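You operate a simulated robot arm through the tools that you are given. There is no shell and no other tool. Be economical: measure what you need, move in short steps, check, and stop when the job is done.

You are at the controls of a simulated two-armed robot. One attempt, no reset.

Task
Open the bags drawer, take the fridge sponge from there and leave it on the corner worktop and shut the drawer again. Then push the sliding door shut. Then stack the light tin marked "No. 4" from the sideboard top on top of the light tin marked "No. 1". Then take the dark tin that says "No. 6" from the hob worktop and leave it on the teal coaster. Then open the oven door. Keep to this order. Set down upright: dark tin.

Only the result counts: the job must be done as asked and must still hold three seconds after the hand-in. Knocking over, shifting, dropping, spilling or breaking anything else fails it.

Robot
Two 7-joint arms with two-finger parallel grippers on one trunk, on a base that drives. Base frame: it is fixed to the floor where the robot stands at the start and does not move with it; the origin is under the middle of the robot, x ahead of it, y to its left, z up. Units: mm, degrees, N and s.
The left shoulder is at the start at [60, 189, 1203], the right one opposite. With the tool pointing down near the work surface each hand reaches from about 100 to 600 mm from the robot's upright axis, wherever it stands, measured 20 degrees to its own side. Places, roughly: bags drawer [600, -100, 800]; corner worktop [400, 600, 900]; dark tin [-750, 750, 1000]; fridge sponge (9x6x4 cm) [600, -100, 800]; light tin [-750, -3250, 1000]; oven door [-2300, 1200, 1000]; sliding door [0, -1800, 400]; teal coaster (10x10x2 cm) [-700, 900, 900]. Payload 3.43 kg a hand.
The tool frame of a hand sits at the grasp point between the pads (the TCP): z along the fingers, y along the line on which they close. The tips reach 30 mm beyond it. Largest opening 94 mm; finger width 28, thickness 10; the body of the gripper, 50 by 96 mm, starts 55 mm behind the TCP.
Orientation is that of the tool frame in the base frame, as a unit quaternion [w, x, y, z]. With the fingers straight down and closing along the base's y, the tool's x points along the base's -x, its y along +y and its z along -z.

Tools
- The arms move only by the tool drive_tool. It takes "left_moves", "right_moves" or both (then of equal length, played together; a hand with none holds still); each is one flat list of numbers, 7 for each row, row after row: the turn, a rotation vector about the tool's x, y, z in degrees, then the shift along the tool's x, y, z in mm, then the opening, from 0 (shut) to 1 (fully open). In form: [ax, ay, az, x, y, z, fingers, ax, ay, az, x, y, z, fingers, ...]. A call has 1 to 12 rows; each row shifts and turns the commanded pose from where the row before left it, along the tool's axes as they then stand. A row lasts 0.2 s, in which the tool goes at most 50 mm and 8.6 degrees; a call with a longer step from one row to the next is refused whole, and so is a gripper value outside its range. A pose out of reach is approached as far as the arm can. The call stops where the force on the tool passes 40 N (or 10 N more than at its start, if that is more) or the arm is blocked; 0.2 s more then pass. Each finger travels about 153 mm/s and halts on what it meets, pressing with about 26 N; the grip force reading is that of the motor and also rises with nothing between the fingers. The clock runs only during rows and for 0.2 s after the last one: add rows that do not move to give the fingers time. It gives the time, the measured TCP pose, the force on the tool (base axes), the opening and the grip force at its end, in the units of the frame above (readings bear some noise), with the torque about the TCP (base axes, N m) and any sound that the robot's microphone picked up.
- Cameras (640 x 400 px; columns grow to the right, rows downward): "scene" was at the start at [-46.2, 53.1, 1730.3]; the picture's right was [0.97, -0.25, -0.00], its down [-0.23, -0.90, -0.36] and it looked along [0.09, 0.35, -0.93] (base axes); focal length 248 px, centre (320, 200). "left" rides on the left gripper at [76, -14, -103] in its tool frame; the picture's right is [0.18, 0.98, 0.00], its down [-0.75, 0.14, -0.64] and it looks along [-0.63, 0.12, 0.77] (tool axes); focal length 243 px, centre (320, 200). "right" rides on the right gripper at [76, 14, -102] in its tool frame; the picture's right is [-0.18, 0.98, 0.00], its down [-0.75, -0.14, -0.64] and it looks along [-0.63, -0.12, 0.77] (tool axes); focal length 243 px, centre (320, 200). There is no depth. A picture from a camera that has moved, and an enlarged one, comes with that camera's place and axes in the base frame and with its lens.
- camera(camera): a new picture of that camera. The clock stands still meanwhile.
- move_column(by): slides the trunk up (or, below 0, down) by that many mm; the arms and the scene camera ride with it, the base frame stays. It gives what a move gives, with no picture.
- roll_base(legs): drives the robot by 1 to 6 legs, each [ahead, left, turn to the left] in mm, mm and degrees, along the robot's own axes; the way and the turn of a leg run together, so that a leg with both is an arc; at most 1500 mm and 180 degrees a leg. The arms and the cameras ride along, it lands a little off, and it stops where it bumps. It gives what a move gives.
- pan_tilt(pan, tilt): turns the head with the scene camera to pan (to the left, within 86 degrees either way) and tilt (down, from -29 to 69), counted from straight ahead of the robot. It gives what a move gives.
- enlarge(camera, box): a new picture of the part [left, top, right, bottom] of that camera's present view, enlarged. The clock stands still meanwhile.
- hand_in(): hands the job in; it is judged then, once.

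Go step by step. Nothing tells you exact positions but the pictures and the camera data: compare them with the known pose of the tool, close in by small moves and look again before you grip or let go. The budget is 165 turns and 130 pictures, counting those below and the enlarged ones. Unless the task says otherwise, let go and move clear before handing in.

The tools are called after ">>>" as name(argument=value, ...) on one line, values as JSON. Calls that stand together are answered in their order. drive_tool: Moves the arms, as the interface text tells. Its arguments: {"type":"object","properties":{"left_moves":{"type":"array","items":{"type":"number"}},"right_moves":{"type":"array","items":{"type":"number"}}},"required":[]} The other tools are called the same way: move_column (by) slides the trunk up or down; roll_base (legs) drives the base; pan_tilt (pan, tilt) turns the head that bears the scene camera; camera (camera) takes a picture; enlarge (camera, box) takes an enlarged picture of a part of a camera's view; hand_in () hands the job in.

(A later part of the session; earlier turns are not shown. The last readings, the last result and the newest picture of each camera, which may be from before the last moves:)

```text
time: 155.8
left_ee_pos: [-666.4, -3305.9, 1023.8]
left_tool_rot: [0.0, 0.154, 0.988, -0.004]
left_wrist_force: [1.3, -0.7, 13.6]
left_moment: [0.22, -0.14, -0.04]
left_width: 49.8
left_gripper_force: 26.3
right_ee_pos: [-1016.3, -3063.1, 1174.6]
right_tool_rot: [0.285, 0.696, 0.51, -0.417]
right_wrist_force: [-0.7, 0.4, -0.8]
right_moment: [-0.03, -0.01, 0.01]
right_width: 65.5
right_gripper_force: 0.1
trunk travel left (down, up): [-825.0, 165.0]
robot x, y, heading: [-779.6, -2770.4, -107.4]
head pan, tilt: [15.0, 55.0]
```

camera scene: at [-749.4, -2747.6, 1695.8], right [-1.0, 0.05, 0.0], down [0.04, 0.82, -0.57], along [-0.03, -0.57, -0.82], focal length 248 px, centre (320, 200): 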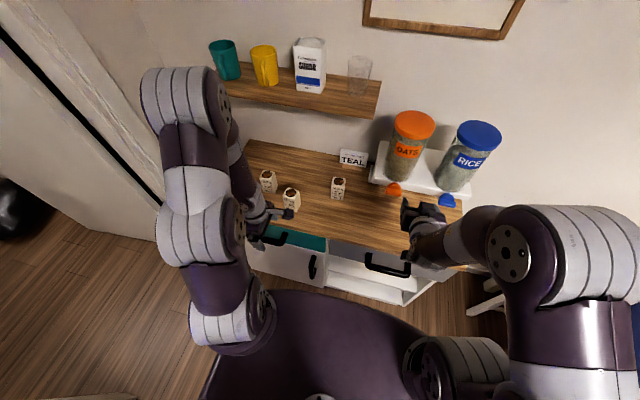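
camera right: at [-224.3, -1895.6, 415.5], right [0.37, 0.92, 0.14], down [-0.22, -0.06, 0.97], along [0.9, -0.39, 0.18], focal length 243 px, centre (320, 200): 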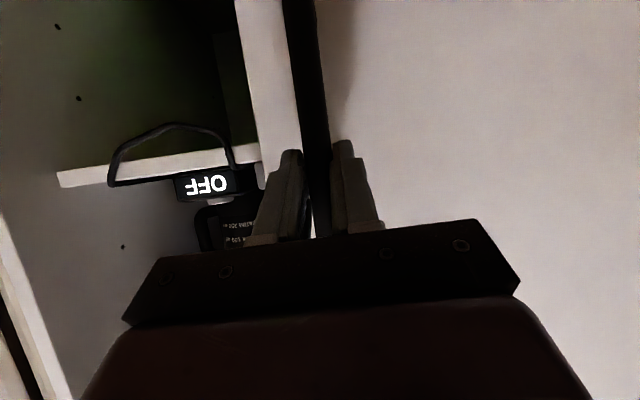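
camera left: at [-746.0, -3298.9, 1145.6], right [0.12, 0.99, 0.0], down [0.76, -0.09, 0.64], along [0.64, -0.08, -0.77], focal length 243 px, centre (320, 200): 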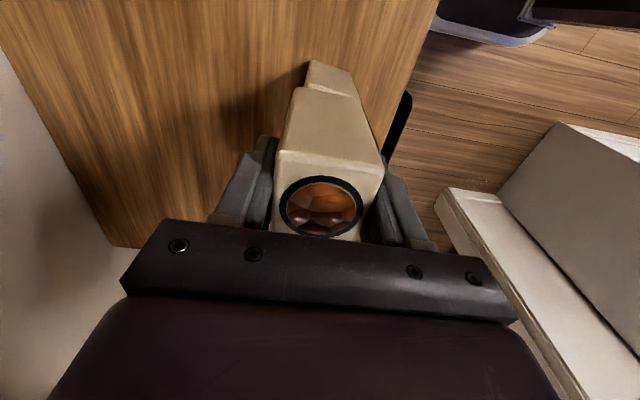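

Contact at tin-height above. I relieve the press, open gently, and rise.

>>> drive_tool(left_moves=[0, 0, 0, 0, 0, -3, 0, 0, 0, 0, 0, 0, 0, 0.6, 0, 0, 0, 0, 0, 0, 0.8, 0, 0, 0, 0, 0, 0, 0.9, 0, 0, 0, 0, 0, -15, 0.9, 0, 0, 0, 0, 0, -35, 0.9, 0, 0, 0, 0, 0, -40, 0.9, 0, 0, 0, 0, 0, -40, 0.9])

>>> camera(camera="left")

>>> enlarge(camera="scene", box=[230, 140, 350, 220])

```text
time: 157.6
left_ee_pos: [-667.0, -3305.9, 1155.1]
left_tool_rot: [0.001, 0.153, 0.988, -0.001]
left_wrist_force: [0.0, 0.6, 0.1]
left_moment: [-0.04, 0.0, 0.02]
left_width: 84.8
left_gripper_force: 0.0
right_ee_pos: [-1016.2, -3063.6, 1175.6]
right_tool_rot: [0.284, 0.696, 0.51, -0.417]
right_wrist_force: [-0.6, -0.1, -0.6]
right_moment: [0.01, 0.01, 0.02]
right_width: 65.8
right_gripper_force: 0.0
trunk travel left (down, up): [-825.0, 165.0]
robot x, y, heading: [-773.9, -2768.2, -107.5]
head pan, tilt: [15.0, 55.0]
```

```text
48 pictures are left
camera left: at [-744.3, -3296.7, 1257.4], right [0.12, 0.99, 0.0], down [0.76, -0.09, 0.64], along [0.64, -0.08, -0.77], focal length 243 px, centre (320, 200)
```

left: 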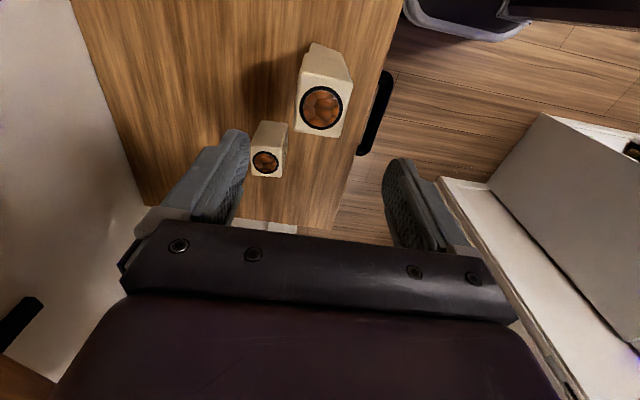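

```text
5.00 times, centred on (290, 180) of scene
camera zoom: at [-761.4, -2784.2, 1695.7], right [-1.0, 0.05, 0.0], down [0.04, 0.82, -0.57], along [-0.03, -0.57, -0.82], focal length 1242 px, centre (470, 300)
```

zoom: 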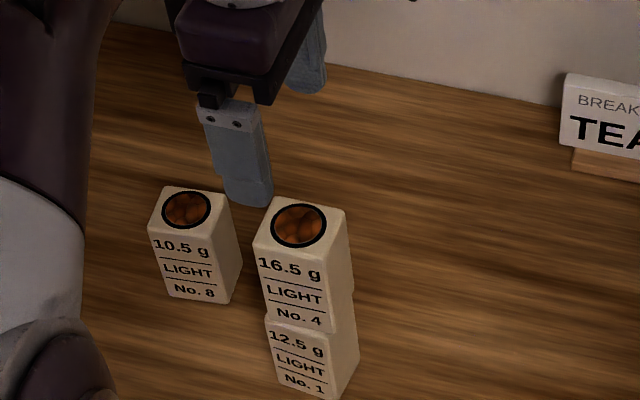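

No. 4 stands on No. 1. Next is the hob worktop: I slip right, drive back along the corridor and turn around.

>>> roll_base(legs=[[-150, 0, 0], [0, -220, 0], [-1450, 0, 0], [-900, 0, 0], [0, 0, 180]])

>>> pan_tilt(pan=35, tilt=30)

>>> camera(camera="scene")

```text
time: 173.4
left_ee_pos: [58.8, -738.7, 1155.2]
left_tool_rot: [-0.003, -0.071, 0.997, -0.003]
left_wrist_force: [-11.3, -0.4, 0.7]
left_moment: [-0.01, -1.12, -0.12]
left_width: 84.5
left_gripper_force: 0.1
right_ee_pos: [-355.8, -671.7, 1173.4]
right_tool_rot: [0.372, 0.562, 0.656, -0.34]
right_wrist_force: [0.6, -0.5, -0.6]
right_moment: [0.01, 0.0, 0.02]
right_width: 65.9
right_gripper_force: 0.1
trunk travel left (down, up): [-825.0, 165.0]
robot x, y, heading: [-270.1, -303.0, -81.4]
head pan, tilt: [15.0, 55.0]
stopped in leg 5: the force on the tool passed its limit at 100 N (the readings are from after the stop); the commanded pose is now the measured one
```

```text
time: 174.3
left_ee_pos: [59.6, -737.9, 1155.4]
left_tool_rot: [-0.002, -0.072, 0.997, -0.001]
left_wrist_force: [-12.1, -1.6, 1.8]
left_moment: [0.09, -1.26, -0.14]
left_width: 84.6
left_gripper_force: 0.1
right_ee_pos: [-355.1, -672.7, 1174.3]
right_tool_rot: [0.374, 0.561, 0.655, -0.34]
right_wrist_force: [-0.1, 0.0, -1.0]
right_moment: [0.01, 0.01, 0.01]
right_width: 65.7
right_gripper_force: 0.0
trunk travel left (down, up): [-825.0, 165.0]
robot x, y, heading: [-272.8, -305.7, -81.3]
head pan, tilt: [35.0, 30.0]
```

```text
46 pictures are left
camera scene: at [-219.1, -309.5, 1731.8], right [-0.72, -0.69, 0.0], down [-0.34, 0.36, -0.87], along [0.6, -0.63, -0.5], focal length 248 px, centre (320, 200)
```

scene: 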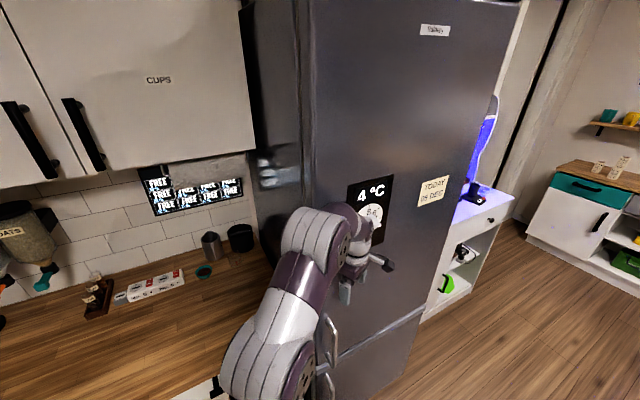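

The left hand touched the fridge front while turning. I move away to the right first and turn the other way round.

>>> roll_base(legs=[[0, -450, 0], [0, 0, -120], [0, 0, -86.1]])

>>> pan_tilt(pan=20, tilt=40)

>>> camera(camera="scene")

```text
time: 185.6
left_ee_pos: [-817.0, 165.3, 1154.0]
left_tool_rot: [0.0, 0.989, -0.146, 0.003]
left_wrist_force: [0.3, 0.6, -0.1]
left_moment: [-0.02, 0.02, 0.0]
left_width: 84.7
left_gripper_force: 0.1
right_ee_pos: [-468.5, -69.1, 1174.7]
right_tool_rot: [0.412, -0.52, 0.691, 0.289]
right_wrist_force: [-0.1, -0.2, 0.1]
right_moment: [-0.02, -0.03, 0.0]
right_width: 65.8
right_gripper_force: 0.0
trunk travel left (down, up): [-825.0, 165.0]
robot x, y, heading: [-698.0, -365.4, 73.9]
head pan, tilt: [35.0, 30.0]
```

```text
time: 186.4
left_ee_pos: [-817.3, 164.6, 1155.0]
left_tool_rot: [0.0, 0.989, -0.147, 0.004]
left_wrist_force: [-0.5, 0.7, -0.5]
left_moment: [0.0, 0.01, 0.02]
left_width: 84.6
left_gripper_force: 0.1
right_ee_pos: [-467.1, -69.8, 1173.9]
right_tool_rot: [0.413, -0.519, 0.69, 0.289]
right_wrist_force: [0.2, 0.3, -0.1]
right_moment: [0.04, 0.03, -0.03]
right_width: 65.8
right_gripper_force: 0.0
trunk travel left (down, up): [-825.0, 165.0]
robot x, y, heading: [-697.7, -371.1, 73.7]
head pan, tilt: [20.0, 40.0]
```

```text
45 pictures are left
camera scene: at [-724.7, -343.3, 1716.5], right [1.0, 0.07, 0.0], down [0.04, -0.64, -0.77], along [-0.05, 0.76, -0.64], focal length 248 px, centre (320, 200)
```

scene: 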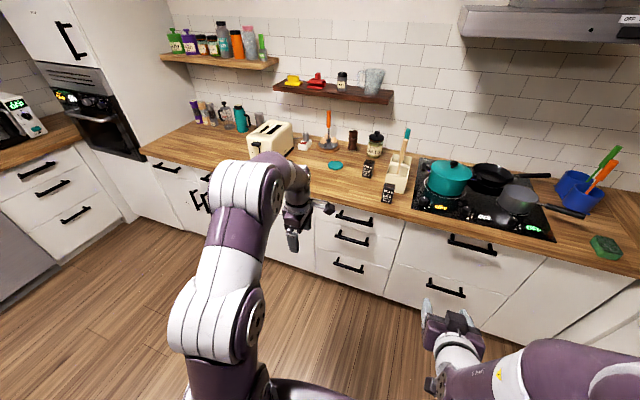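

Good view: coaster at (336,165), dark tins right of it. I enlarge to read them.

>>> enlarge(camera="scene", box=[270, 120, 430, 220])

```text
4.00 times, centred on (350, 170) of scene
camera zoom: at [-724.7, -343.3, 1716.5], right [1.0, 0.07, 0.0], down [0.04, -0.64, -0.77], along [-0.05, 0.76, -0.64], focal length 994 px, centre (200, 320)
```

zoom: 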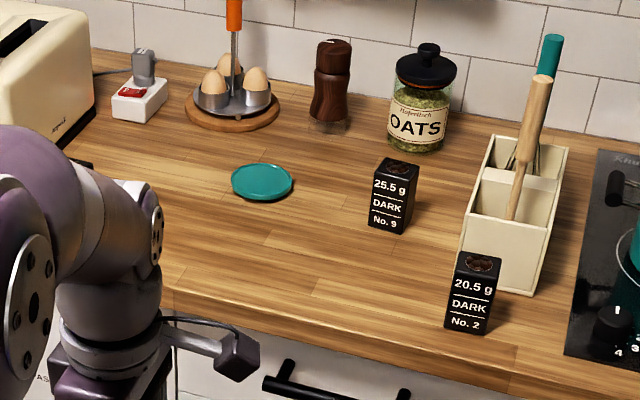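

These are No. 9 and No. 2, so No. 6 must be the one by the toaster, hidden by my arm (about (-990, 830)). The coaster is at (-716, 930). I raise the trunk and drive up to the counter there.

>>> move_column(by=120)

>>> roll_base(legs=[[0, 257, -1.3], [540, 0, 0]])

>>> camera(camera="left")

>>> pan_tilt(pan=10, tilt=55)

>>> camera(camera="scene")

```text
time: 187.9
left_ee_pos: [-816.1, 165.4, 1273.3]
left_tool_rot: [0.001, 0.989, -0.146, 0.003]
left_wrist_force: [-1.1, 0.0, 0.4]
left_moment: [0.0, -0.01, -0.03]
left_width: 84.7
left_gripper_force: 0.1
right_ee_pos: [-467.8, -67.8, 1295.0]
right_tool_rot: [0.413, -0.519, 0.69, 0.289]
right_wrist_force: [-1.2, -0.3, 0.1]
right_moment: [-0.04, 0.04, 0.01]
right_width: 65.9
right_gripper_force: 0.0
trunk travel left (down, up): [-945.0, 45.0]
robot x, y, heading: [-706.3, -373.4, 73.8]
head pan, tilt: [20.0, 40.0]
```

```text
time: 192.4
left_ee_pos: [-883.4, 745.5, 1275.0]
left_tool_rot: [-0.001, 0.986, -0.164, 0.004]
left_wrist_force: [0.5, 0.5, 0.7]
left_moment: [0.0, 0.0, -0.04]
left_width: 84.4
left_gripper_force: 0.0
right_ee_pos: [-543.0, 499.3, 1294.7]
right_tool_rot: [0.418, -0.507, 0.699, 0.283]
right_wrist_force: [-0.3, -0.4, -0.4]
right_moment: [-0.01, 0.0, 0.04]
right_width: 65.5
right_gripper_force: 0.0
trunk travel left (down, up): [-945.0, 45.0]
robot x, y, heading: [-787.3, 210.6, 71.6]
head pan, tilt: [20.0, 40.0]
```

```text
43 pictures are left
camera left: at [-808.5, 734.8, 1377.9], right [-0.14, -0.99, 0.0], down [-0.76, 0.11, 0.64], along [-0.63, 0.09, -0.77], focal length 243 px, centre (320, 200)
```

left: 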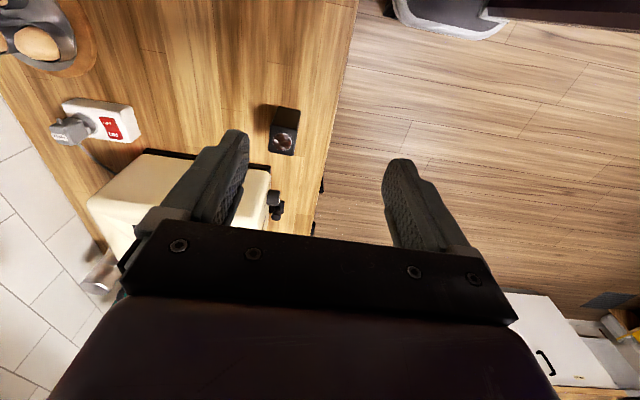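

```text
time: 193.2
left_ee_pos: [-883.6, 748.0, 1274.1]
left_tool_rot: [-0.001, 0.987, -0.163, 0.004]
left_wrist_force: [0.6, -0.3, 0.2]
left_moment: [0.03, -0.02, -0.03]
left_width: 84.4
left_gripper_force: 0.0
right_ee_pos: [-542.0, 501.7, 1295.0]
right_tool_rot: [0.418, -0.507, 0.699, 0.282]
right_wrist_force: [0.4, 1.0, 0.6]
right_moment: [-0.01, -0.01, 0.0]
right_width: 66.1
right_gripper_force: 0.0
trunk travel left (down, up): [-945.0, 45.0]
robot x, y, heading: [-789.3, 211.5, 72.0]
head pan, tilt: [10.0, 55.0]
```

```text
42 pictures are left
camera scene: at [-795.9, 223.4, 1815.8], right [0.99, -0.14, 0.0], down [-0.12, -0.81, -0.57], along [0.08, 0.57, -0.82], focal length 248 px, centre (320, 200)
```

scene: 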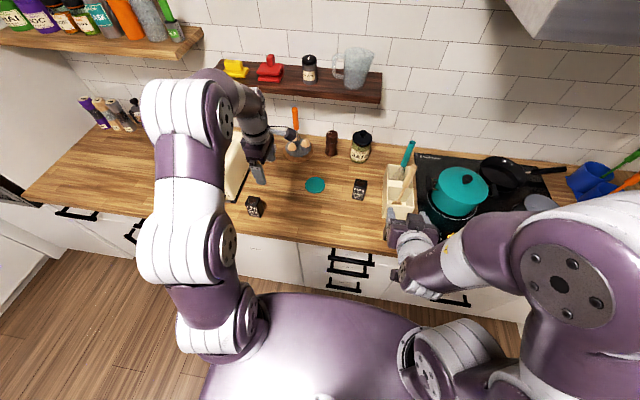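

The third tin is at about (-975, 825). I read it and recheck geometry.

>>> enlarge(camera="scene", box=[220, 140, 380, 240])

```text
4.00 times, centred on (300, 190) of scene
camera zoom: at [-795.9, 223.4, 1815.8], right [0.99, -0.14, 0.0], down [-0.12, -0.81, -0.57], along [0.08, 0.57, -0.82], focal length 994 px, centre (400, 240)
```

zoom: 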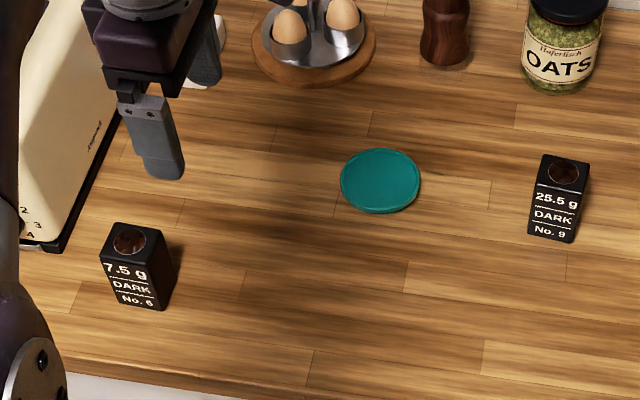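

No. 6 confirmed at (-984, 826), aligned with the kitchen. I drive 80 mm closer and bring the left hand above it.

>>> roll_base(legs=[[80, 0, 0.5]])

>>> drive_tool(left_moves=[0, 0, 0, -40, 12, 0, 1, 0, 0, 0, -40, 12, 0, 1, 0, 0, 0, -41, 12, 0, 1, 0, 0, 0, 0, 0, 45, 1, 0, 0, 0, 0, 0, 45, 1, 0, 0, 0, 0, 0, 45, 1, 0, 0, 0, 0, 0, 45, 1])

>>> camera(camera="left")

```text
time: 194.2
left_ee_pos: [-865.4, 816.8, 1276.9]
left_tool_rot: [-0.003, 0.987, -0.159, 0.005]
left_wrist_force: [-0.2, 0.0, 0.5]
left_moment: [0.03, -0.01, -0.02]
left_width: 84.5
left_gripper_force: 0.1
right_ee_pos: [-522.2, 573.6, 1297.2]
right_tool_rot: [0.419, -0.509, 0.695, 0.286]
right_wrist_force: [0.1, -0.9, -0.3]
right_moment: [0.01, 0.04, -0.01]
right_width: 65.8
right_gripper_force: 0.1
trunk travel left (down, up): [-945.0, 45.0]
robot x, y, heading: [-759.8, 280.9, 72.2]
head pan, tilt: [10.0, 55.0]
```

```text
time: 195.8
left_ee_pos: [-988.6, 828.4, 1092.4]
left_tool_rot: [-0.001, 0.987, -0.159, 0.004]
left_wrist_force: [0.9, 0.2, 0.7]
left_moment: [-0.02, 0.0, 0.01]
left_width: 93.7
left_gripper_force: 0.0
right_ee_pos: [-520.7, 580.6, 1293.3]
right_tool_rot: [0.416, -0.51, 0.698, 0.283]
right_wrist_force: [-0.3, 0.0, 0.4]
right_moment: [0.01, -0.02, 0.02]
right_width: 65.9
right_gripper_force: 0.0
trunk travel left (down, up): [-945.0, 45.0]
robot x, y, heading: [-764.5, 287.8, 72.1]
head pan, tilt: [10.0, 55.0]
```

```text
40 pictures are left
camera left: at [-913.0, 818.4, 1195.7], right [-0.13, -0.99, 0.0], down [-0.76, 0.1, 0.64], along [-0.63, 0.09, -0.77], focal length 243 px, centre (320, 200)
```

left: 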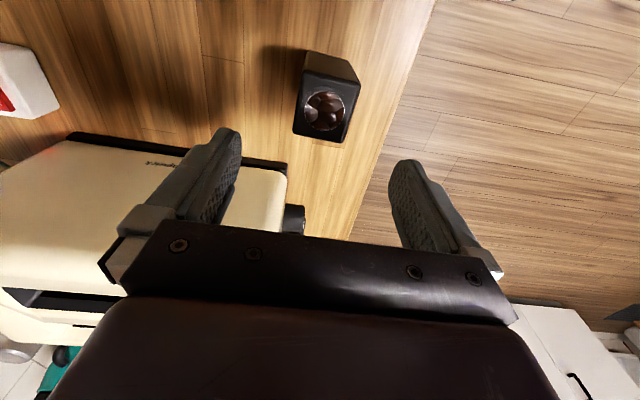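

The tin is centred within 5 mm. I correct, descend to 980 and grip.

>>> drive_tool(left_moves=[0, 0, 0, 5, 2, 37, 1, 0, 0, 0, 0, 0, 37, 1, 0, 0, 0, 0, 0, 37, 1, 0, 0, 0, 0, 0, 0, 0, 0, 0, 0, 0, 0, 0, 0, 0, 0, 0, 0, 0, 0, 0])

>>> camera(camera="left")

```text
time: 197.2
left_ee_pos: [-986.2, 823.8, 981.9]
left_tool_rot: [0.0, 0.987, -0.16, 0.003]
left_wrist_force: [0.1, 0.9, -0.6]
left_moment: [-0.01, 0.03, 0.01]
left_width: 49.7
left_gripper_force: 25.7
right_ee_pos: [-520.6, 579.6, 1294.9]
right_tool_rot: [0.416, -0.511, 0.696, 0.285]
right_wrist_force: [-1.1, -0.4, 0.5]
right_moment: [-0.03, 0.01, 0.02]
right_width: 65.9
right_gripper_force: 0.0
trunk travel left (down, up): [-945.0, 45.0]
robot x, y, heading: [-765.4, 284.8, 72.2]
head pan, tilt: [10.0, 55.0]
```

```text
39 pictures are left
camera left: at [-910.1, 813.8, 1084.4], right [-0.13, -0.99, 0.0], down [-0.76, 0.1, 0.64], along [-0.63, 0.09, -0.77], focal length 243 px, centre (320, 200)
```

left: 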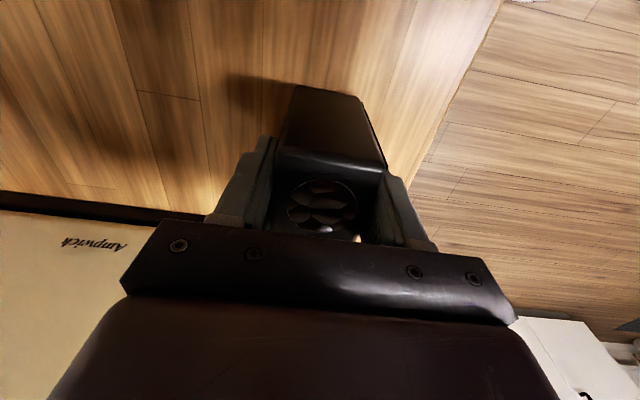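

Gripped. I lift and carry it over the coaster.

>>> drive_tool(left_moves=[0, 0, 0, 0, 0, -30, 0, 0, 0, 0, 0, 0, -45, 0, 0, 0, 0, 37, -31, 0, 0, 0, 0, 0, 37, -31, 0, 0, 0, 0, 0, 37, -31, 0, 0, 0, 0, 0, 37, -31, 0, 0, 0, 0, 0, 37, -31, 0, 0, 0, 0, 0, 37, -30, 0, 0])

>>> camera(camera="left")

>>> enlarge(camera="scene", box=[240, 130, 400, 230])

```text
time: 199.0
left_ee_pos: [-716.1, 922.9, 1059.4]
left_tool_rot: [0.001, 0.987, -0.159, 0.002]
left_wrist_force: [-1.1, -1.1, -1.7]
left_moment: [0.01, -0.01, -0.04]
left_width: 49.9
left_gripper_force: 26.0
left hand out of reach, approached as far as the arm can: row 8
right_ee_pos: [-519.5, 579.6, 1293.6]
right_tool_rot: [0.416, -0.51, 0.697, 0.285]
right_wrist_force: [0.2, -0.5, 0.0]
right_moment: [-0.01, 0.02, 0.0]
right_width: 65.8
right_gripper_force: 0.0
trunk travel left (down, up): [-945.0, 45.0]
robot x, y, heading: [-762.0, 284.0, 72.3]
head pan, tilt: [10.0, 55.0]
```

```text
38 pictures are left
camera left: at [-640.1, 912.4, 1161.9], right [-0.13, -0.99, 0.0], down [-0.76, 0.1, 0.64], along [-0.63, 0.08, -0.77], focal length 243 px, centre (320, 200)
```

left: 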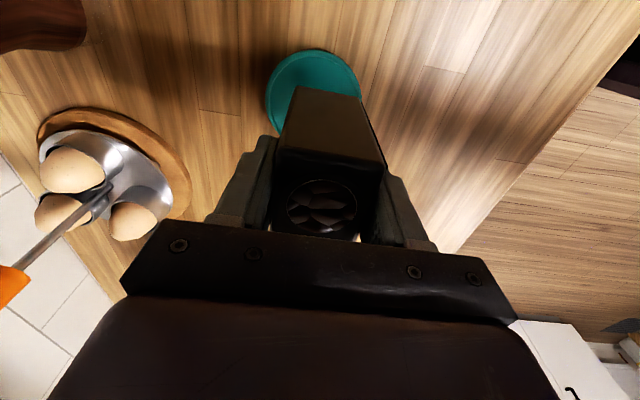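

```text
4.00 times, centred on (320, 180) of scene
camera zoom: at [-769.6, 299.4, 1815.8], right [0.99, -0.14, 0.0], down [-0.11, -0.81, -0.57], along [0.08, 0.57, -0.82], focal length 994 px, centre (320, 280)
```

zoom: 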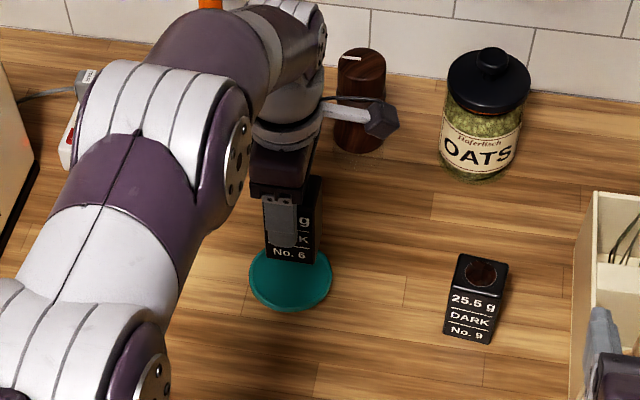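

The coaster's centre is (-714, 928), 5 mm ahead of the tin. I correct and lower to near contact.

>>> drive_tool(left_moves=[0, 0, 0, 0, -3, 25, 0, 0, 0, 0, 0, -2, 22, 0, 0, 0, 0, 0, 0, 5, 0, 0, 0, 0, 0, 0, 3, 0])

```text
time: 200.0
left_ee_pos: [-719.3, 922.8, 1003.9]
left_tool_rot: [0.0, 0.987, -0.159, 0.004]
left_wrist_force: [-0.5, -0.5, -1.8]
left_moment: [-0.02, -0.01, 0.0]
left_width: 49.9
left_gripper_force: 26.1
left hand out of reach, approached as far as the arm can: row 2
right_ee_pos: [-519.9, 579.4, 1294.3]
right_tool_rot: [0.416, -0.511, 0.696, 0.284]
right_wrist_force: [-0.3, 0.3, -0.9]
right_moment: [-0.02, 0.01, -0.03]
right_width: 65.7
right_gripper_force: 0.0
trunk travel left (down, up): [-945.0, 45.0]
robot x, y, heading: [-761.8, 286.5, 72.2]
head pan, tilt: [10.0, 55.0]
```

Still no contact; offset is about 6 mm, inside the coaster's margin. I lower in small steps.

>>> drive_tool(left_moves=[0, 0, 0, 3, -2, 3, 0, 0, 0, 0, 0, -1, 3, 0, 0, 0, 0, 0, 0, 2, 0])

```text
time: 200.8
left_ee_pos: [-715.7, 919.8, 998.9]
left_tool_rot: [-0.003, 0.987, -0.159, 0.004]
left_wrist_force: [0.3, -0.4, 5.1]
left_moment: [-0.16, -0.04, -0.01]
left_width: 49.9
left_gripper_force: 25.9
left hand out of reach, approached as far as the arm can: row 2
right_ee_pos: [-521.5, 578.2, 1294.9]
right_tool_rot: [0.417, -0.51, 0.696, 0.285]
right_wrist_force: [-0.2, -0.2, 0.1]
right_moment: [0.02, 0.01, 0.01]
right_width: 65.9
right_gripper_force: 0.1
trunk travel left (down, up): [-945.0, 45.0]
robot x, y, heading: [-765.3, 286.0, 72.1]
head pan, tilt: [10.0, 55.0]
```

Light contact, but the tin is about 8 mm short of centre; I lift a little, creep the base forward 10 mm and check.

>>> drive_tool(left_moves=[0, 0, 0, 0, 0, -10, 0])

>>> roll_base(legs=[[12, 0, 0]])

>>> camera(camera="left")

```text
time: 201.2
left_ee_pos: [-716.0, 920.3, 1007.6]
left_tool_rot: [0.0, 0.987, -0.16, 0.003]
left_wrist_force: [-1.2, -0.6, -2.3]
left_moment: [0.02, 0.01, 0.02]
left_width: 49.6
left_gripper_force: 25.9
right_ee_pos: [-520.8, 578.8, 1293.3]
right_tool_rot: [0.417, -0.51, 0.696, 0.284]
right_wrist_force: [0.3, 0.1, 0.1]
right_moment: [0.01, -0.02, 0.0]
right_width: 65.7
right_gripper_force: 0.1
trunk travel left (down, up): [-945.0, 45.0]
robot x, y, heading: [-762.6, 283.0, 71.7]
head pan, tilt: [10.0, 55.0]
```

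```text
time: 202.0
left_ee_pos: [-712.6, 927.6, 1009.8]
left_tool_rot: [-0.002, 0.987, -0.159, 0.004]
left_wrist_force: [-0.5, -0.9, -0.6]
left_moment: [0.04, -0.03, 0.01]
left_width: 49.9
left_gripper_force: 26.0
right_ee_pos: [-518.5, 585.9, 1296.6]
right_tool_rot: [0.418, -0.509, 0.697, 0.284]
right_wrist_force: [0.6, -0.7, 0.6]
right_moment: [0.02, 0.01, 0.0]
right_width: 65.8
right_gripper_force: 0.2
trunk travel left (down, up): [-945.0, 45.0]
robot x, y, heading: [-757.9, 295.8, 72.1]
head pan, tilt: [10.0, 55.0]
```

```text
36 pictures are left
camera left: at [-636.8, 917.4, 1112.5], right [-0.13, -0.99, 0.0], down [-0.76, 0.1, 0.64], along [-0.63, 0.09, -0.77], focal length 243 px, centre (320, 200)
```

left: 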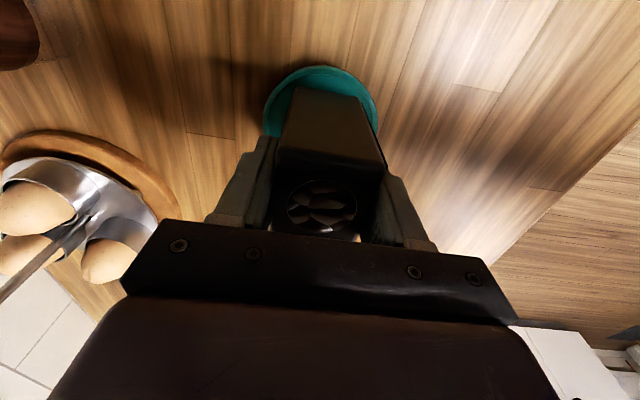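

The tin is well centred now. I lower to contact and release.

>>> drive_tool(left_moves=[0, 0, 0, 0, 0, 6, 0, 0, 0, 0, 0, 0, 3, 0, 0, 0, 0, 0, 0, 2, 0])

```text
time: 202.8
left_ee_pos: [-710.2, 930.5, 997.7]
left_tool_rot: [-0.003, 0.987, -0.159, 0.004]
left_wrist_force: [-1.3, -0.7, 11.7]
left_moment: [-0.25, 0.12, 0.0]
left_width: 50.0
left_gripper_force: 26.4
right_ee_pos: [-517.2, 589.7, 1294.6]
right_tool_rot: [0.416, -0.511, 0.697, 0.284]
right_wrist_force: [0.2, 0.5, -0.6]
right_moment: [0.02, -0.02, 0.03]
right_width: 65.9
right_gripper_force: 0.1
trunk travel left (down, up): [-945.0, 45.0]
robot x, y, heading: [-762.4, 297.7, 72.2]
head pan, tilt: [10.0, 55.0]
```

>>> drive_tool(left_moves=[0, 0, 0, 0, 0, -2, 0, 0, 0, 0, 0, 0, 0, 0.65, 0, 0, 0, 0, 0, 0, 0.9, 0, 0, 0, 0, 0, 0, 0.9, 0, 0, 0, 0, 0, -15, 0.9, 0, 0, 0, 0, 0, -40, 0.9, 0, 0, 0, 0, 0, -45, 0.9, 0, 0, 0, 0, 0, -45, 0.9, 0, 0, 0, 0, 0, -45, 0.9])

>>> enlarge(camera="scene", box=[240, 130, 400, 230])

```text
time: 204.8
left_ee_pos: [-724.1, 904.6, 1181.0]
left_tool_rot: [0.0, 0.987, -0.159, 0.003]
left_wrist_force: [0.6, -0.1, 0.1]
left_moment: [-0.01, 0.01, 0.01]
left_width: 84.8
left_gripper_force: 0.0
left hand out of reach, approached as far as the arm can: row 8, 9
right_ee_pos: [-516.6, 588.2, 1294.9]
right_tool_rot: [0.417, -0.51, 0.697, 0.284]
right_wrist_force: [-0.1, -0.4, 0.2]
right_moment: [0.03, -0.02, 0.06]
right_width: 65.6
right_gripper_force: 0.1
trunk travel left (down, up): [-945.0, 45.0]
robot x, y, heading: [-760.5, 295.6, 72.1]
head pan, tilt: [10.0, 55.0]
```

```text
4.00 times, centred on (320, 180) of scene
camera zoom: at [-768.4, 307.5, 1815.7], right [0.99, -0.14, 0.0], down [-0.11, -0.81, -0.57], along [0.08, 0.57, -0.82], focal length 994 px, centre (320, 280)
```

zoom: 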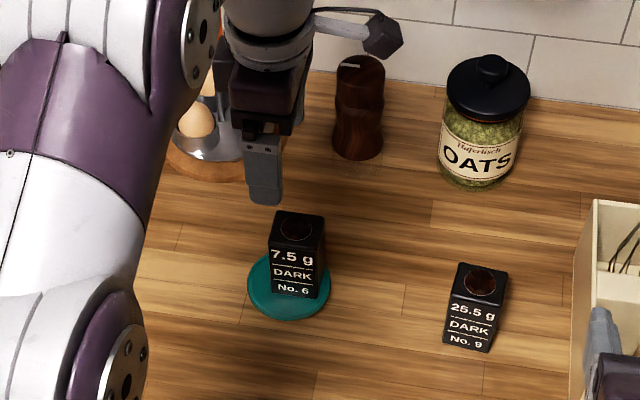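

No. 6 stands upright on the coaster. Now the oven on the far left: I back away, move left and look.

>>> roll_base(legs=[[-450, 0, 0], [0, 500, 0]])

>>> pan_tilt(pan=50, tilt=28)

>>> camera(camera="scene")

```text
time: 210.1
left_ee_pos: [-1335.1, 631.4, 1181.2]
left_tool_rot: [-0.002, 0.987, -0.162, 0.003]
left_wrist_force: [-0.4, -0.8, -0.2]
left_moment: [0.02, 0.01, 0.03]
left_width: 84.6
left_gripper_force: 0.0
right_ee_pos: [-1130.3, 313.3, 1294.6]
right_tool_rot: [0.418, -0.507, 0.699, 0.282]
right_wrist_force: [0.3, -0.1, 0.1]
right_moment: [0.02, 0.01, 0.04]
right_width: 65.8
right_gripper_force: 0.0
trunk travel left (down, up): [-945.0, 45.0]
robot x, y, heading: [-1374.8, 23.4, 71.9]
head pan, tilt: [10.0, 55.0]
```

```text
time: 211.1
left_ee_pos: [-1336.0, 633.2, 1180.1]
left_tool_rot: [-0.001, 0.987, -0.163, 0.003]
left_wrist_force: [0.0, 0.3, 0.8]
left_moment: [0.01, 0.02, -0.03]
left_width: 85.0
left_gripper_force: 0.0
right_ee_pos: [-1130.7, 313.6, 1293.8]
right_tool_rot: [0.417, -0.508, 0.699, 0.283]
right_wrist_force: [0.4, -0.4, -0.3]
right_moment: [-0.01, 0.06, 0.0]
right_width: 65.7
right_gripper_force: 0.1
trunk travel left (down, up): [-945.0, 45.0]
robot x, y, heading: [-1373.9, 23.4, 71.9]
head pan, tilt: [50.0, 28.0]
```

```text
34 pictures are left
camera scene: at [-1441.3, 41.5, 1854.9], right [0.85, 0.53, 0.0], down [0.25, -0.4, -0.88], along [-0.47, 0.75, -0.47], focal length 248 px, centre (320, 200)
```

scene: 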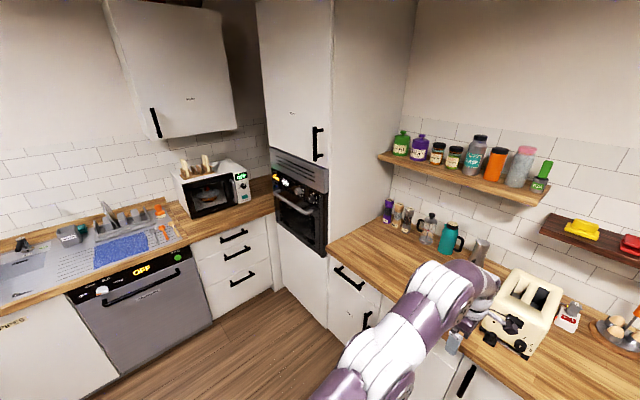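

The oven is in the tall corner cabinet, facing the same way as the hob fronts, with a top handle near (-2371, 1207, 1040): a drop-down door. I strafe left toward it and look.

>>> roll_base(legs=[[0, 1060, 0.6]])

>>> pan_tilt(pan=0, tilt=35)

>>> camera(camera="scene")

```text
time: 216.7
left_ee_pos: [-2360.5, 971.7, 1179.5]
left_tool_rot: [0.0, 0.986, -0.165, 0.003]
left_wrist_force: [-0.6, -0.1, 0.1]
left_moment: [0.0, -0.04, -0.02]
left_width: 84.5
left_gripper_force: 0.1
right_ee_pos: [-2157.0, 652.5, 1295.0]
right_tool_rot: [0.419, -0.505, 0.7, 0.282]
right_wrist_force: [-0.3, -0.8, 0.0]
right_moment: [0.03, 0.0, 0.01]
right_width: 65.6
right_gripper_force: 0.0
trunk travel left (down, up): [-945.0, 45.0]
robot x, y, heading: [-2401.2, 362.2, 71.6]
head pan, tilt: [50.0, 28.0]
```

```text
time: 217.9
left_ee_pos: [-2360.3, 971.7, 1180.9]
left_tool_rot: [0.0, 0.986, -0.166, 0.003]
left_wrist_force: [0.3, 0.0, 0.4]
left_moment: [0.0, 0.03, -0.01]
left_width: 84.7
left_gripper_force: 0.1
right_ee_pos: [-2158.3, 653.1, 1293.9]
right_tool_rot: [0.418, -0.506, 0.7, 0.282]
right_wrist_force: [-0.1, -0.5, -1.2]
right_moment: [-0.02, 0.03, 0.01]
right_width: 65.7
right_gripper_force: 0.1
trunk travel left (down, up): [-945.0, 45.0]
robot x, y, heading: [-2399.9, 362.6, 71.8]
head pan, tilt: [0.0, 35.0]
```

```text
33 pictures are left
camera scene: at [-2394.6, 387.8, 1844.0], right [0.95, -0.32, 0.0], down [-0.18, -0.54, -0.82], along [0.26, 0.78, -0.57], focal length 248 px, centre (320, 200)
```

scene: 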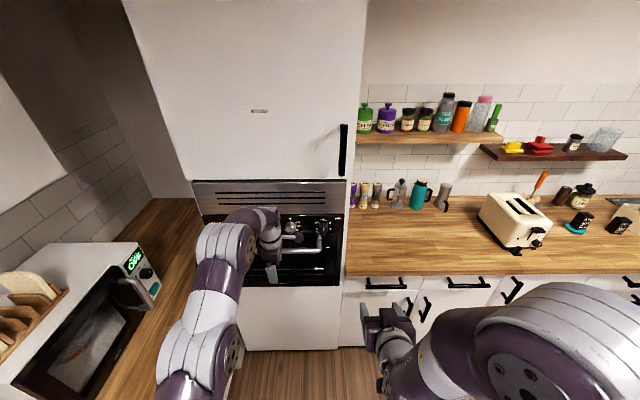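

My left hand hides the middle. I enlarge the oven.

>>> enlarge(camera="scene", box=[180, 170, 372, 290])

>>> camera(camera="right")

```text
3.33 times, centred on (276, 230) of scene
camera zoom: at [-2394.6, 387.8, 1844.0], right [0.95, -0.32, 0.0], down [-0.18, -0.54, -0.82], along [0.26, 0.78, -0.57], focal length 828 px, centre (467, 100)
```

zoom: 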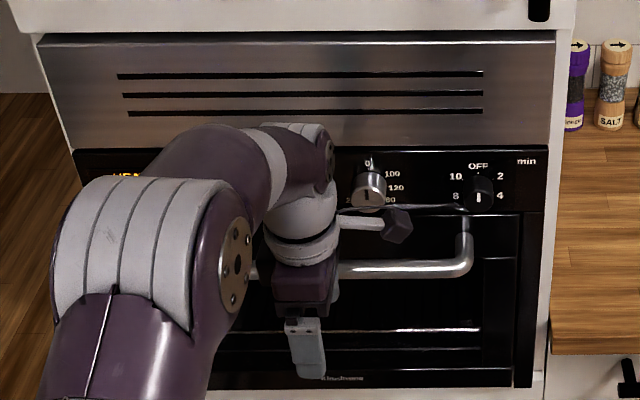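

```text
31 pictures are left
camera right: at [-2212.6, 537.5, 1278.3], right [-0.9, 0.41, 0.13], down [0.04, -0.22, 0.98], along [0.43, 0.89, 0.18], focal length 243 px, centre (320, 200)
```

right: 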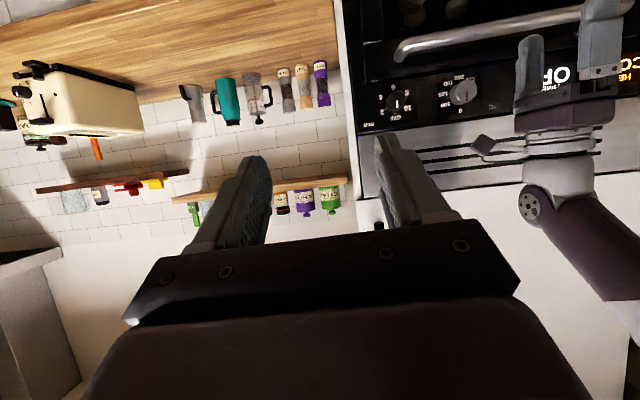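

The handle bar is at v≈361: right end (-2168, 1060, 1106), length about 375 mm. I tilt the left hand flat as before and look.

>>> drive_tool(left_moves=[7.5, 0, 0, 0, 10, 0, 0.6, 7.5, 0, 0, 0, 10, 0, 0.6, 7.5, 0, 0, 0, 10, 0, 0.6, 7.5, 0, 0, 0, 10, 0, 0.6, 7.5, 0, 0, 0, 0, 0, 0.6, 7.5, 0, 0, 0, 0, 0, 0.6, 7.5, 0, 0, 0, 0, 0, 0.6, 7.5, 0, 0, 0, 0, 0, 0.6])

>>> camera(camera="left")

```text
time: 219.7
left_ee_pos: [-2350.3, 1012.4, 1225.7]
left_tool_rot: [-0.453, 0.876, -0.146, 0.08]
left_wrist_force: [0.1, -0.1, 0.0]
left_moment: [-0.01, 0.02, -0.01]
left_width: 56.2
left_gripper_force: 0.1
left hand out of reach, approached as far as the arm can: row 4, 5, 7, 8
right_ee_pos: [-2156.4, 655.3, 1293.4]
right_tool_rot: [0.418, -0.506, 0.701, 0.281]
right_wrist_force: [0.0, -0.7, 0.2]
right_moment: [0.03, -0.01, -0.01]
right_width: 65.8
right_gripper_force: 0.0
trunk travel left (down, up): [-945.0, 45.0]
robot x, y, heading: [-2400.0, 362.4, 71.3]
head pan, tilt: [0.0, 35.0]
```

```text
30 pictures are left
camera left: at [-2302.7, 916.8, 1296.4], right [-0.01, -0.6, -0.8], down [-0.91, -0.32, 0.25], along [-0.41, 0.73, -0.54], focal length 243 px, centre (320, 200)
```

left: 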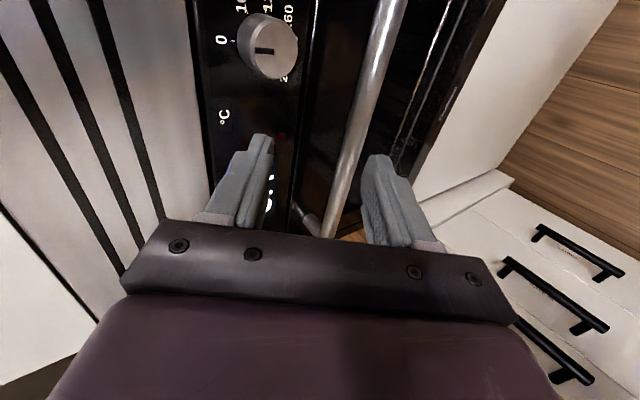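

The bar is at z≈1105. I shift the hand down into line with it, drive 60 mm closer and look again.

>>> drive_tool(left_moves=[0, 0, 0, 0, 38, 0, 0.6, 0, 0, 0, 0, 37, 0, 0.6])

>>> roll_base(legs=[[60, 0, 0.8]])

>>> camera(camera="left")

```text
time: 220.3
left_ee_pos: [-2339.5, 1022.5, 1191.7]
left_tool_rot: [-0.446, 0.877, -0.154, 0.093]
left_wrist_force: [-0.1, -0.8, -0.2]
left_moment: [0.02, 0.0, 0.0]
left_width: 56.0
left_gripper_force: 0.1
left hand out of reach, approached as far as the arm can: row 1, 2
right_ee_pos: [-2158.2, 654.6, 1294.3]
right_tool_rot: [0.417, -0.507, 0.7, 0.282]
right_wrist_force: [0.1, 0.0, 0.6]
right_moment: [0.0, 0.0, 0.01]
right_width: 66.0
right_gripper_force: 0.0
trunk travel left (down, up): [-945.0, 45.0]
robot x, y, heading: [-2404.8, 359.5, 71.5]
head pan, tilt: [0.0, 35.0]
```

```text
time: 221.2
left_ee_pos: [-2332.3, 1072.7, 1195.4]
left_tool_rot: [-0.45, 0.876, -0.149, 0.092]
left_wrist_force: [-0.7, -0.8, 0.6]
left_moment: [0.05, -0.01, 0.04]
left_width: 56.2
left_gripper_force: 0.0
right_ee_pos: [-2146.5, 706.4, 1296.8]
right_tool_rot: [0.419, -0.51, 0.694, 0.287]
right_wrist_force: [-0.6, -0.7, 0.3]
right_moment: [0.0, 0.03, 0.02]
right_width: 65.8
right_gripper_force: 0.0
trunk travel left (down, up): [-945.0, 45.0]
robot x, y, heading: [-2385.1, 415.8, 72.5]
head pan, tilt: [0.0, 35.0]
```

```text
29 pictures are left
camera left: at [-2288.8, 975.8, 1268.5], right [0.0, -0.6, -0.8], down [-0.92, -0.31, 0.24], along [-0.39, 0.73, -0.56], focal length 243 px, centre (320, 200)
```

left: 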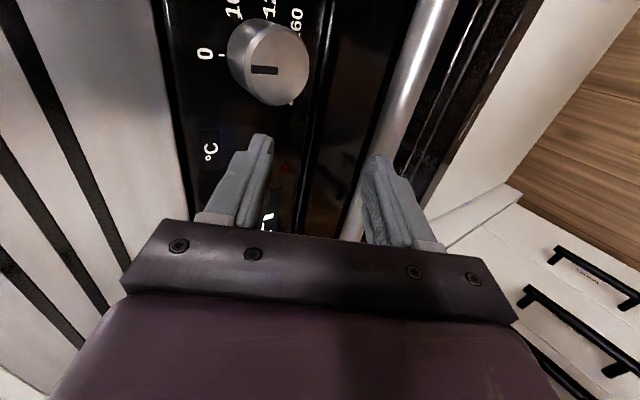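

The hand is too far out relative to the body. I raise the trunk the remaining 45 mm, pull the hand back and down, and then bring the base closer.

>>> move_column(by=44)

>>> drive_tool(left_moves=[0, 0, 0, 0, 32, -16, 0.6, 0, 0, 0, 0, 32, -16, 0.6, 0, 0, 0, 0, 32, -16, 0.6, 0, 0, 0, 0, 31, -16, 0.6])

```text
time: 222.1
left_ee_pos: [-2329.5, 1081.1, 1233.2]
left_tool_rot: [-0.445, 0.878, -0.149, 0.091]
left_wrist_force: [1.0, 0.0, 0.1]
left_moment: [0.02, 0.0, -0.02]
left_width: 56.5
left_gripper_force: 0.1
right_ee_pos: [-2142.7, 715.9, 1337.4]
right_tool_rot: [0.416, -0.511, 0.697, 0.284]
right_wrist_force: [0.2, 0.4, -0.1]
right_moment: [-0.01, -0.03, -0.01]
right_width: 65.9
right_gripper_force: 0.1
trunk travel left (down, up): [-989.0, 1.0]
robot x, y, heading: [-2385.6, 422.7, 72.5]
head pan, tilt: [0.0, 35.0]
```

```text
time: 223.1
left_ee_pos: [-2370.2, 960.5, 1169.5]
left_tool_rot: [-0.449, 0.877, -0.148, 0.09]
left_wrist_force: [-0.3, 0.0, 0.1]
left_moment: [-0.05, -0.01, -0.03]
left_width: 56.4
left_gripper_force: 0.0
left hand out of reach, approached as far as the arm can: row 1, 2
right_ee_pos: [-2142.4, 712.1, 1338.3]
right_tool_rot: [0.416, -0.511, 0.696, 0.284]
right_wrist_force: [0.3, 0.3, 0.4]
right_moment: [0.02, 0.03, 0.0]
right_width: 65.7
right_gripper_force: 0.1
trunk travel left (down, up): [-989.0, 1.0]
robot x, y, heading: [-2386.2, 418.3, 72.4]
head pan, tilt: [0.0, 35.0]
```

Now in line. I drive 62 mm forward and check.

>>> roll_base(legs=[[62, 0, 0]])

>>> camera(camera="left")

```text
time: 224.1
left_ee_pos: [-2353.6, 1011.9, 1173.1]
left_tool_rot: [-0.45, 0.876, -0.148, 0.091]
left_wrist_force: [0.2, -0.4, 0.6]
left_moment: [0.06, 0.0, -0.03]
left_width: 56.4
left_gripper_force: 0.1
right_ee_pos: [-2126.8, 764.2, 1340.9]
right_tool_rot: [0.419, -0.509, 0.695, 0.285]
right_wrist_force: [0.1, -1.2, -0.5]
right_moment: [0.01, -0.01, 0.01]
right_width: 65.7
right_gripper_force: 0.0
trunk travel left (down, up): [-989.0, 1.0]
robot x, y, heading: [-2367.9, 479.7, 72.2]
head pan, tilt: [0.0, 35.0]
```

```text
28 pictures are left
camera left: at [-2309.8, 915.4, 1246.2], right [0.0, -0.6, -0.8], down [-0.92, -0.31, 0.24], along [-0.39, 0.73, -0.56], focal length 243 px, centre (320, 200)
```

left: 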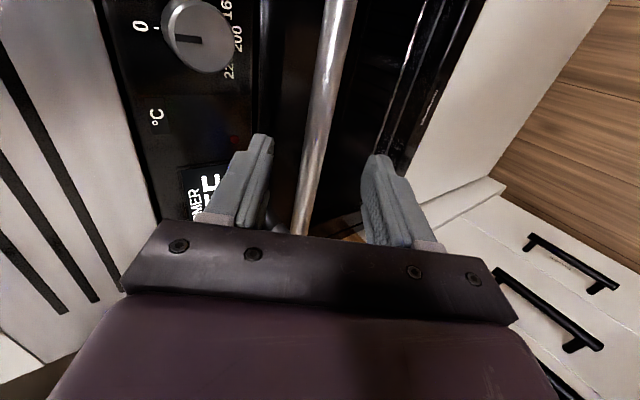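

The bar is between the fingers. I advance 106 mm along the axis and close.

>>> drive_tool(left_moves=[0, 0, 0, 0, 0, 36, 0.5, 0, 0, 0, 0, 0, 36, 0.5, 0, 0, 0, 0, 0, 34, 0.5])

>>> camera(camera="left")

```text
time: 224.9
left_ee_pos: [-2318.4, 1103.0, 1105.4]
left_tool_rot: [-0.446, 0.878, -0.15, 0.091]
left_wrist_force: [0.7, 0.5, -0.1]
left_moment: [-0.01, 0.0, 0.03]
left_width: 46.9
left_gripper_force: 0.1
right_ee_pos: [-2123.0, 774.5, 1337.4]
right_tool_rot: [0.416, -0.511, 0.696, 0.284]
right_wrist_force: [-0.5, 1.0, -0.2]
right_moment: [-0.04, 0.0, 0.0]
right_width: 65.6
right_gripper_force: 0.0
trunk travel left (down, up): [-989.0, 1.0]
robot x, y, heading: [-2365.9, 479.9, 72.5]
head pan, tilt: [0.0, 35.0]
```

```text
27 pictures are left
camera left: at [-2274.3, 1007.0, 1178.9], right [0.0, -0.61, -0.79], down [-0.92, -0.31, 0.24], along [-0.39, 0.73, -0.56], focal length 243 px, centre (320, 200)
```

left: 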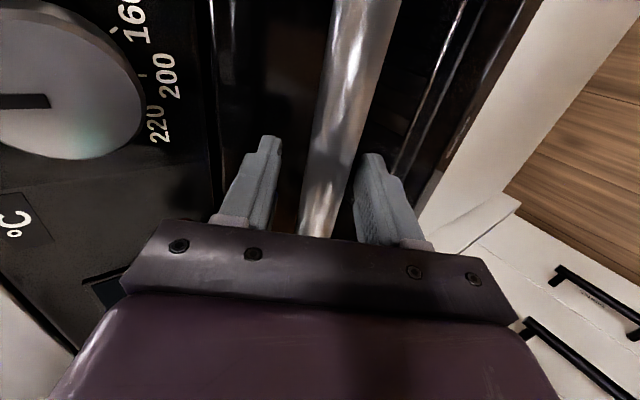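

The bar is well between the pads. I close.

>>> drive_tool(left_moves=[0, 0, 0, 0, 0, 0, 0, 0, 0, 0, 0, 0, 0, 0, 0, 0, 0, 0, 0, 0, 0])

```text
time: 225.7
left_ee_pos: [-2320.5, 1098.1, 1107.5]
left_tool_rot: [-0.446, 0.878, -0.148, 0.09]
left_wrist_force: [-2.6, -11.7, -6.7]
left_moment: [-0.32, -0.23, 0.43]
left_width: 24.0
left_gripper_force: 45.0
right_ee_pos: [-2124.9, 771.6, 1338.8]
right_tool_rot: [0.417, -0.51, 0.696, 0.285]
right_wrist_force: [0.7, 0.9, 0.1]
right_moment: [0.0, -0.02, 0.03]
right_width: 66.1
right_gripper_force: 0.0
trunk travel left (down, up): [-989.0, 1.0]
robot x, y, heading: [-2362.5, 480.9, 72.3]
head pan, tilt: [0.0, 35.0]
```

Gripped (24 mm). I pull the handle through the first 15° of its drop-down arc.

>>> drive_tool(left_moves=[0, 0, 0, 0, 10.7, -10.5, 0, 0, 0, 0, 0, 11.3, -9.8, 0, 0, 0, 0, 0, 11.7, -9.4, 0, 0, 0, 0, 0, 12.3, -8.6, 0, 0, 0, 0, 0, 12.7, -8.1, 0])

>>> camera(camera="left")

```text
time: 226.5
left_ee_pos: [-2332.0, 1061.6, 1106.3]
left_tool_rot: [-0.458, 0.872, -0.148, 0.092]
left_wrist_force: [2.3, -4.8, 16.5]
left_moment: [-0.03, 0.4, 0.72]
left_width: 24.0
left_gripper_force: 45.0
right_ee_pos: [-2124.5, 767.6, 1339.5]
right_tool_rot: [0.416, -0.511, 0.696, 0.284]
right_wrist_force: [0.6, -0.5, 0.3]
right_moment: [0.01, 0.01, 0.0]
right_width: 65.4
right_gripper_force: 0.0
trunk travel left (down, up): [-989.0, 1.0]
robot x, y, heading: [-2364.8, 479.2, 72.3]
head pan, tilt: [0.0, 35.0]
stopped in row 4 (left hand): the force on the tool passed its limit at 43 N (the readings are from after the stop); the commanded pose is now the measured one
```

```text
26 pictures are left
camera left: at [-2288.7, 963.1, 1177.5], right [0.0, -0.59, -0.81], down [-0.92, -0.31, 0.23], along [-0.39, 0.74, -0.55], focal length 243 px, centre (320, 200)
```

left: 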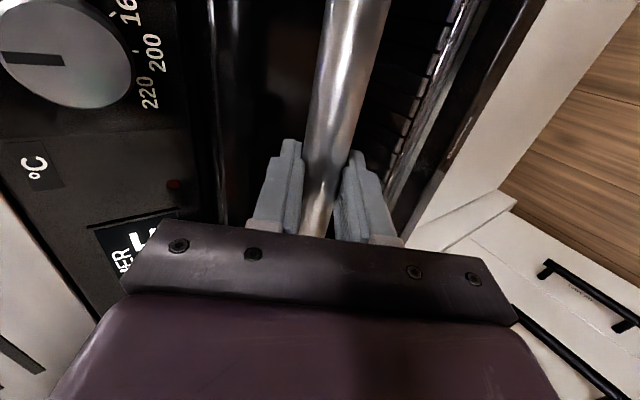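

It moved 38 mm back with an upward reaction. I check how the door is really hinged.

>>> enlarge(camera="scene", box=[170, 180, 378, 310])

>>> enlarge(camera="right", box=[320, 0, 640, 200])

```text
3.08 times, centred on (274, 245) of scene
camera zoom: at [-2358.1, 497.8, 1888.0], right [0.95, -0.3, 0.0], down [-0.17, -0.54, -0.82], along [0.25, 0.78, -0.57], focal length 764 px, centre (462, 62)
```

zoom: 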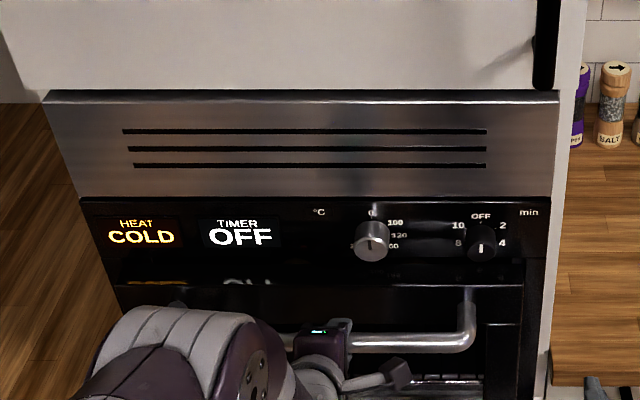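

```text
2.00 times, centred on (480, 100) of right
camera zoom: at [-2178.1, 651.5, 1322.8], right [-0.91, 0.4, 0.13], down [0.05, -0.22, 0.98], along [0.42, 0.89, 0.18], focal length 485 px, centre (0, 400)
```

zoom: 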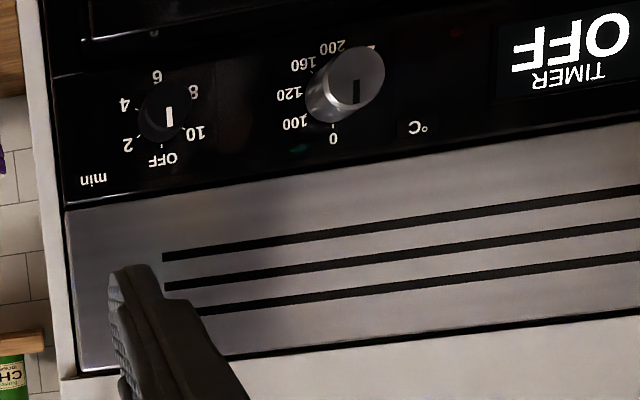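

It's a drop-down door, already slightly open at the top. I continue with a flatter pull.

>>> drive_tool(left_moves=[0, 0, 0, 0, 8.5, -8.6, 0, 0, 0, 0, 0, 8.5, -8.6, 0, 0, 0, 0, 0, 9.4, -8, 0, 0, 0, 0, 0, 9.4, -8, 0])

```text
time: 227.0
left_ee_pos: [-2334.8, 1055.0, 1106.1]
left_tool_rot: [-0.461, 0.87, -0.147, 0.095]
left_wrist_force: [5.4, -6.3, 2.3]
left_moment: [0.14, 0.35, 1.09]
left_width: 23.7
left_gripper_force: 44.9
right_ee_pos: [-2123.4, 769.7, 1338.7]
right_tool_rot: [0.416, -0.511, 0.697, 0.284]
right_wrist_force: [0.4, 0.5, 0.4]
right_moment: [-0.03, 0.02, 0.01]
right_width: 65.7
right_gripper_force: 0.1
trunk travel left (down, up): [-989.0, 1.0]
robot x, y, heading: [-2367.7, 479.7, 72.3]
head pan, tilt: [0.0, 35.0]
stopped in row 2 (left hand): the force on the tool passed its limit at 42 N (the readings are from after the stop); the commanded pose is now the measured one
```

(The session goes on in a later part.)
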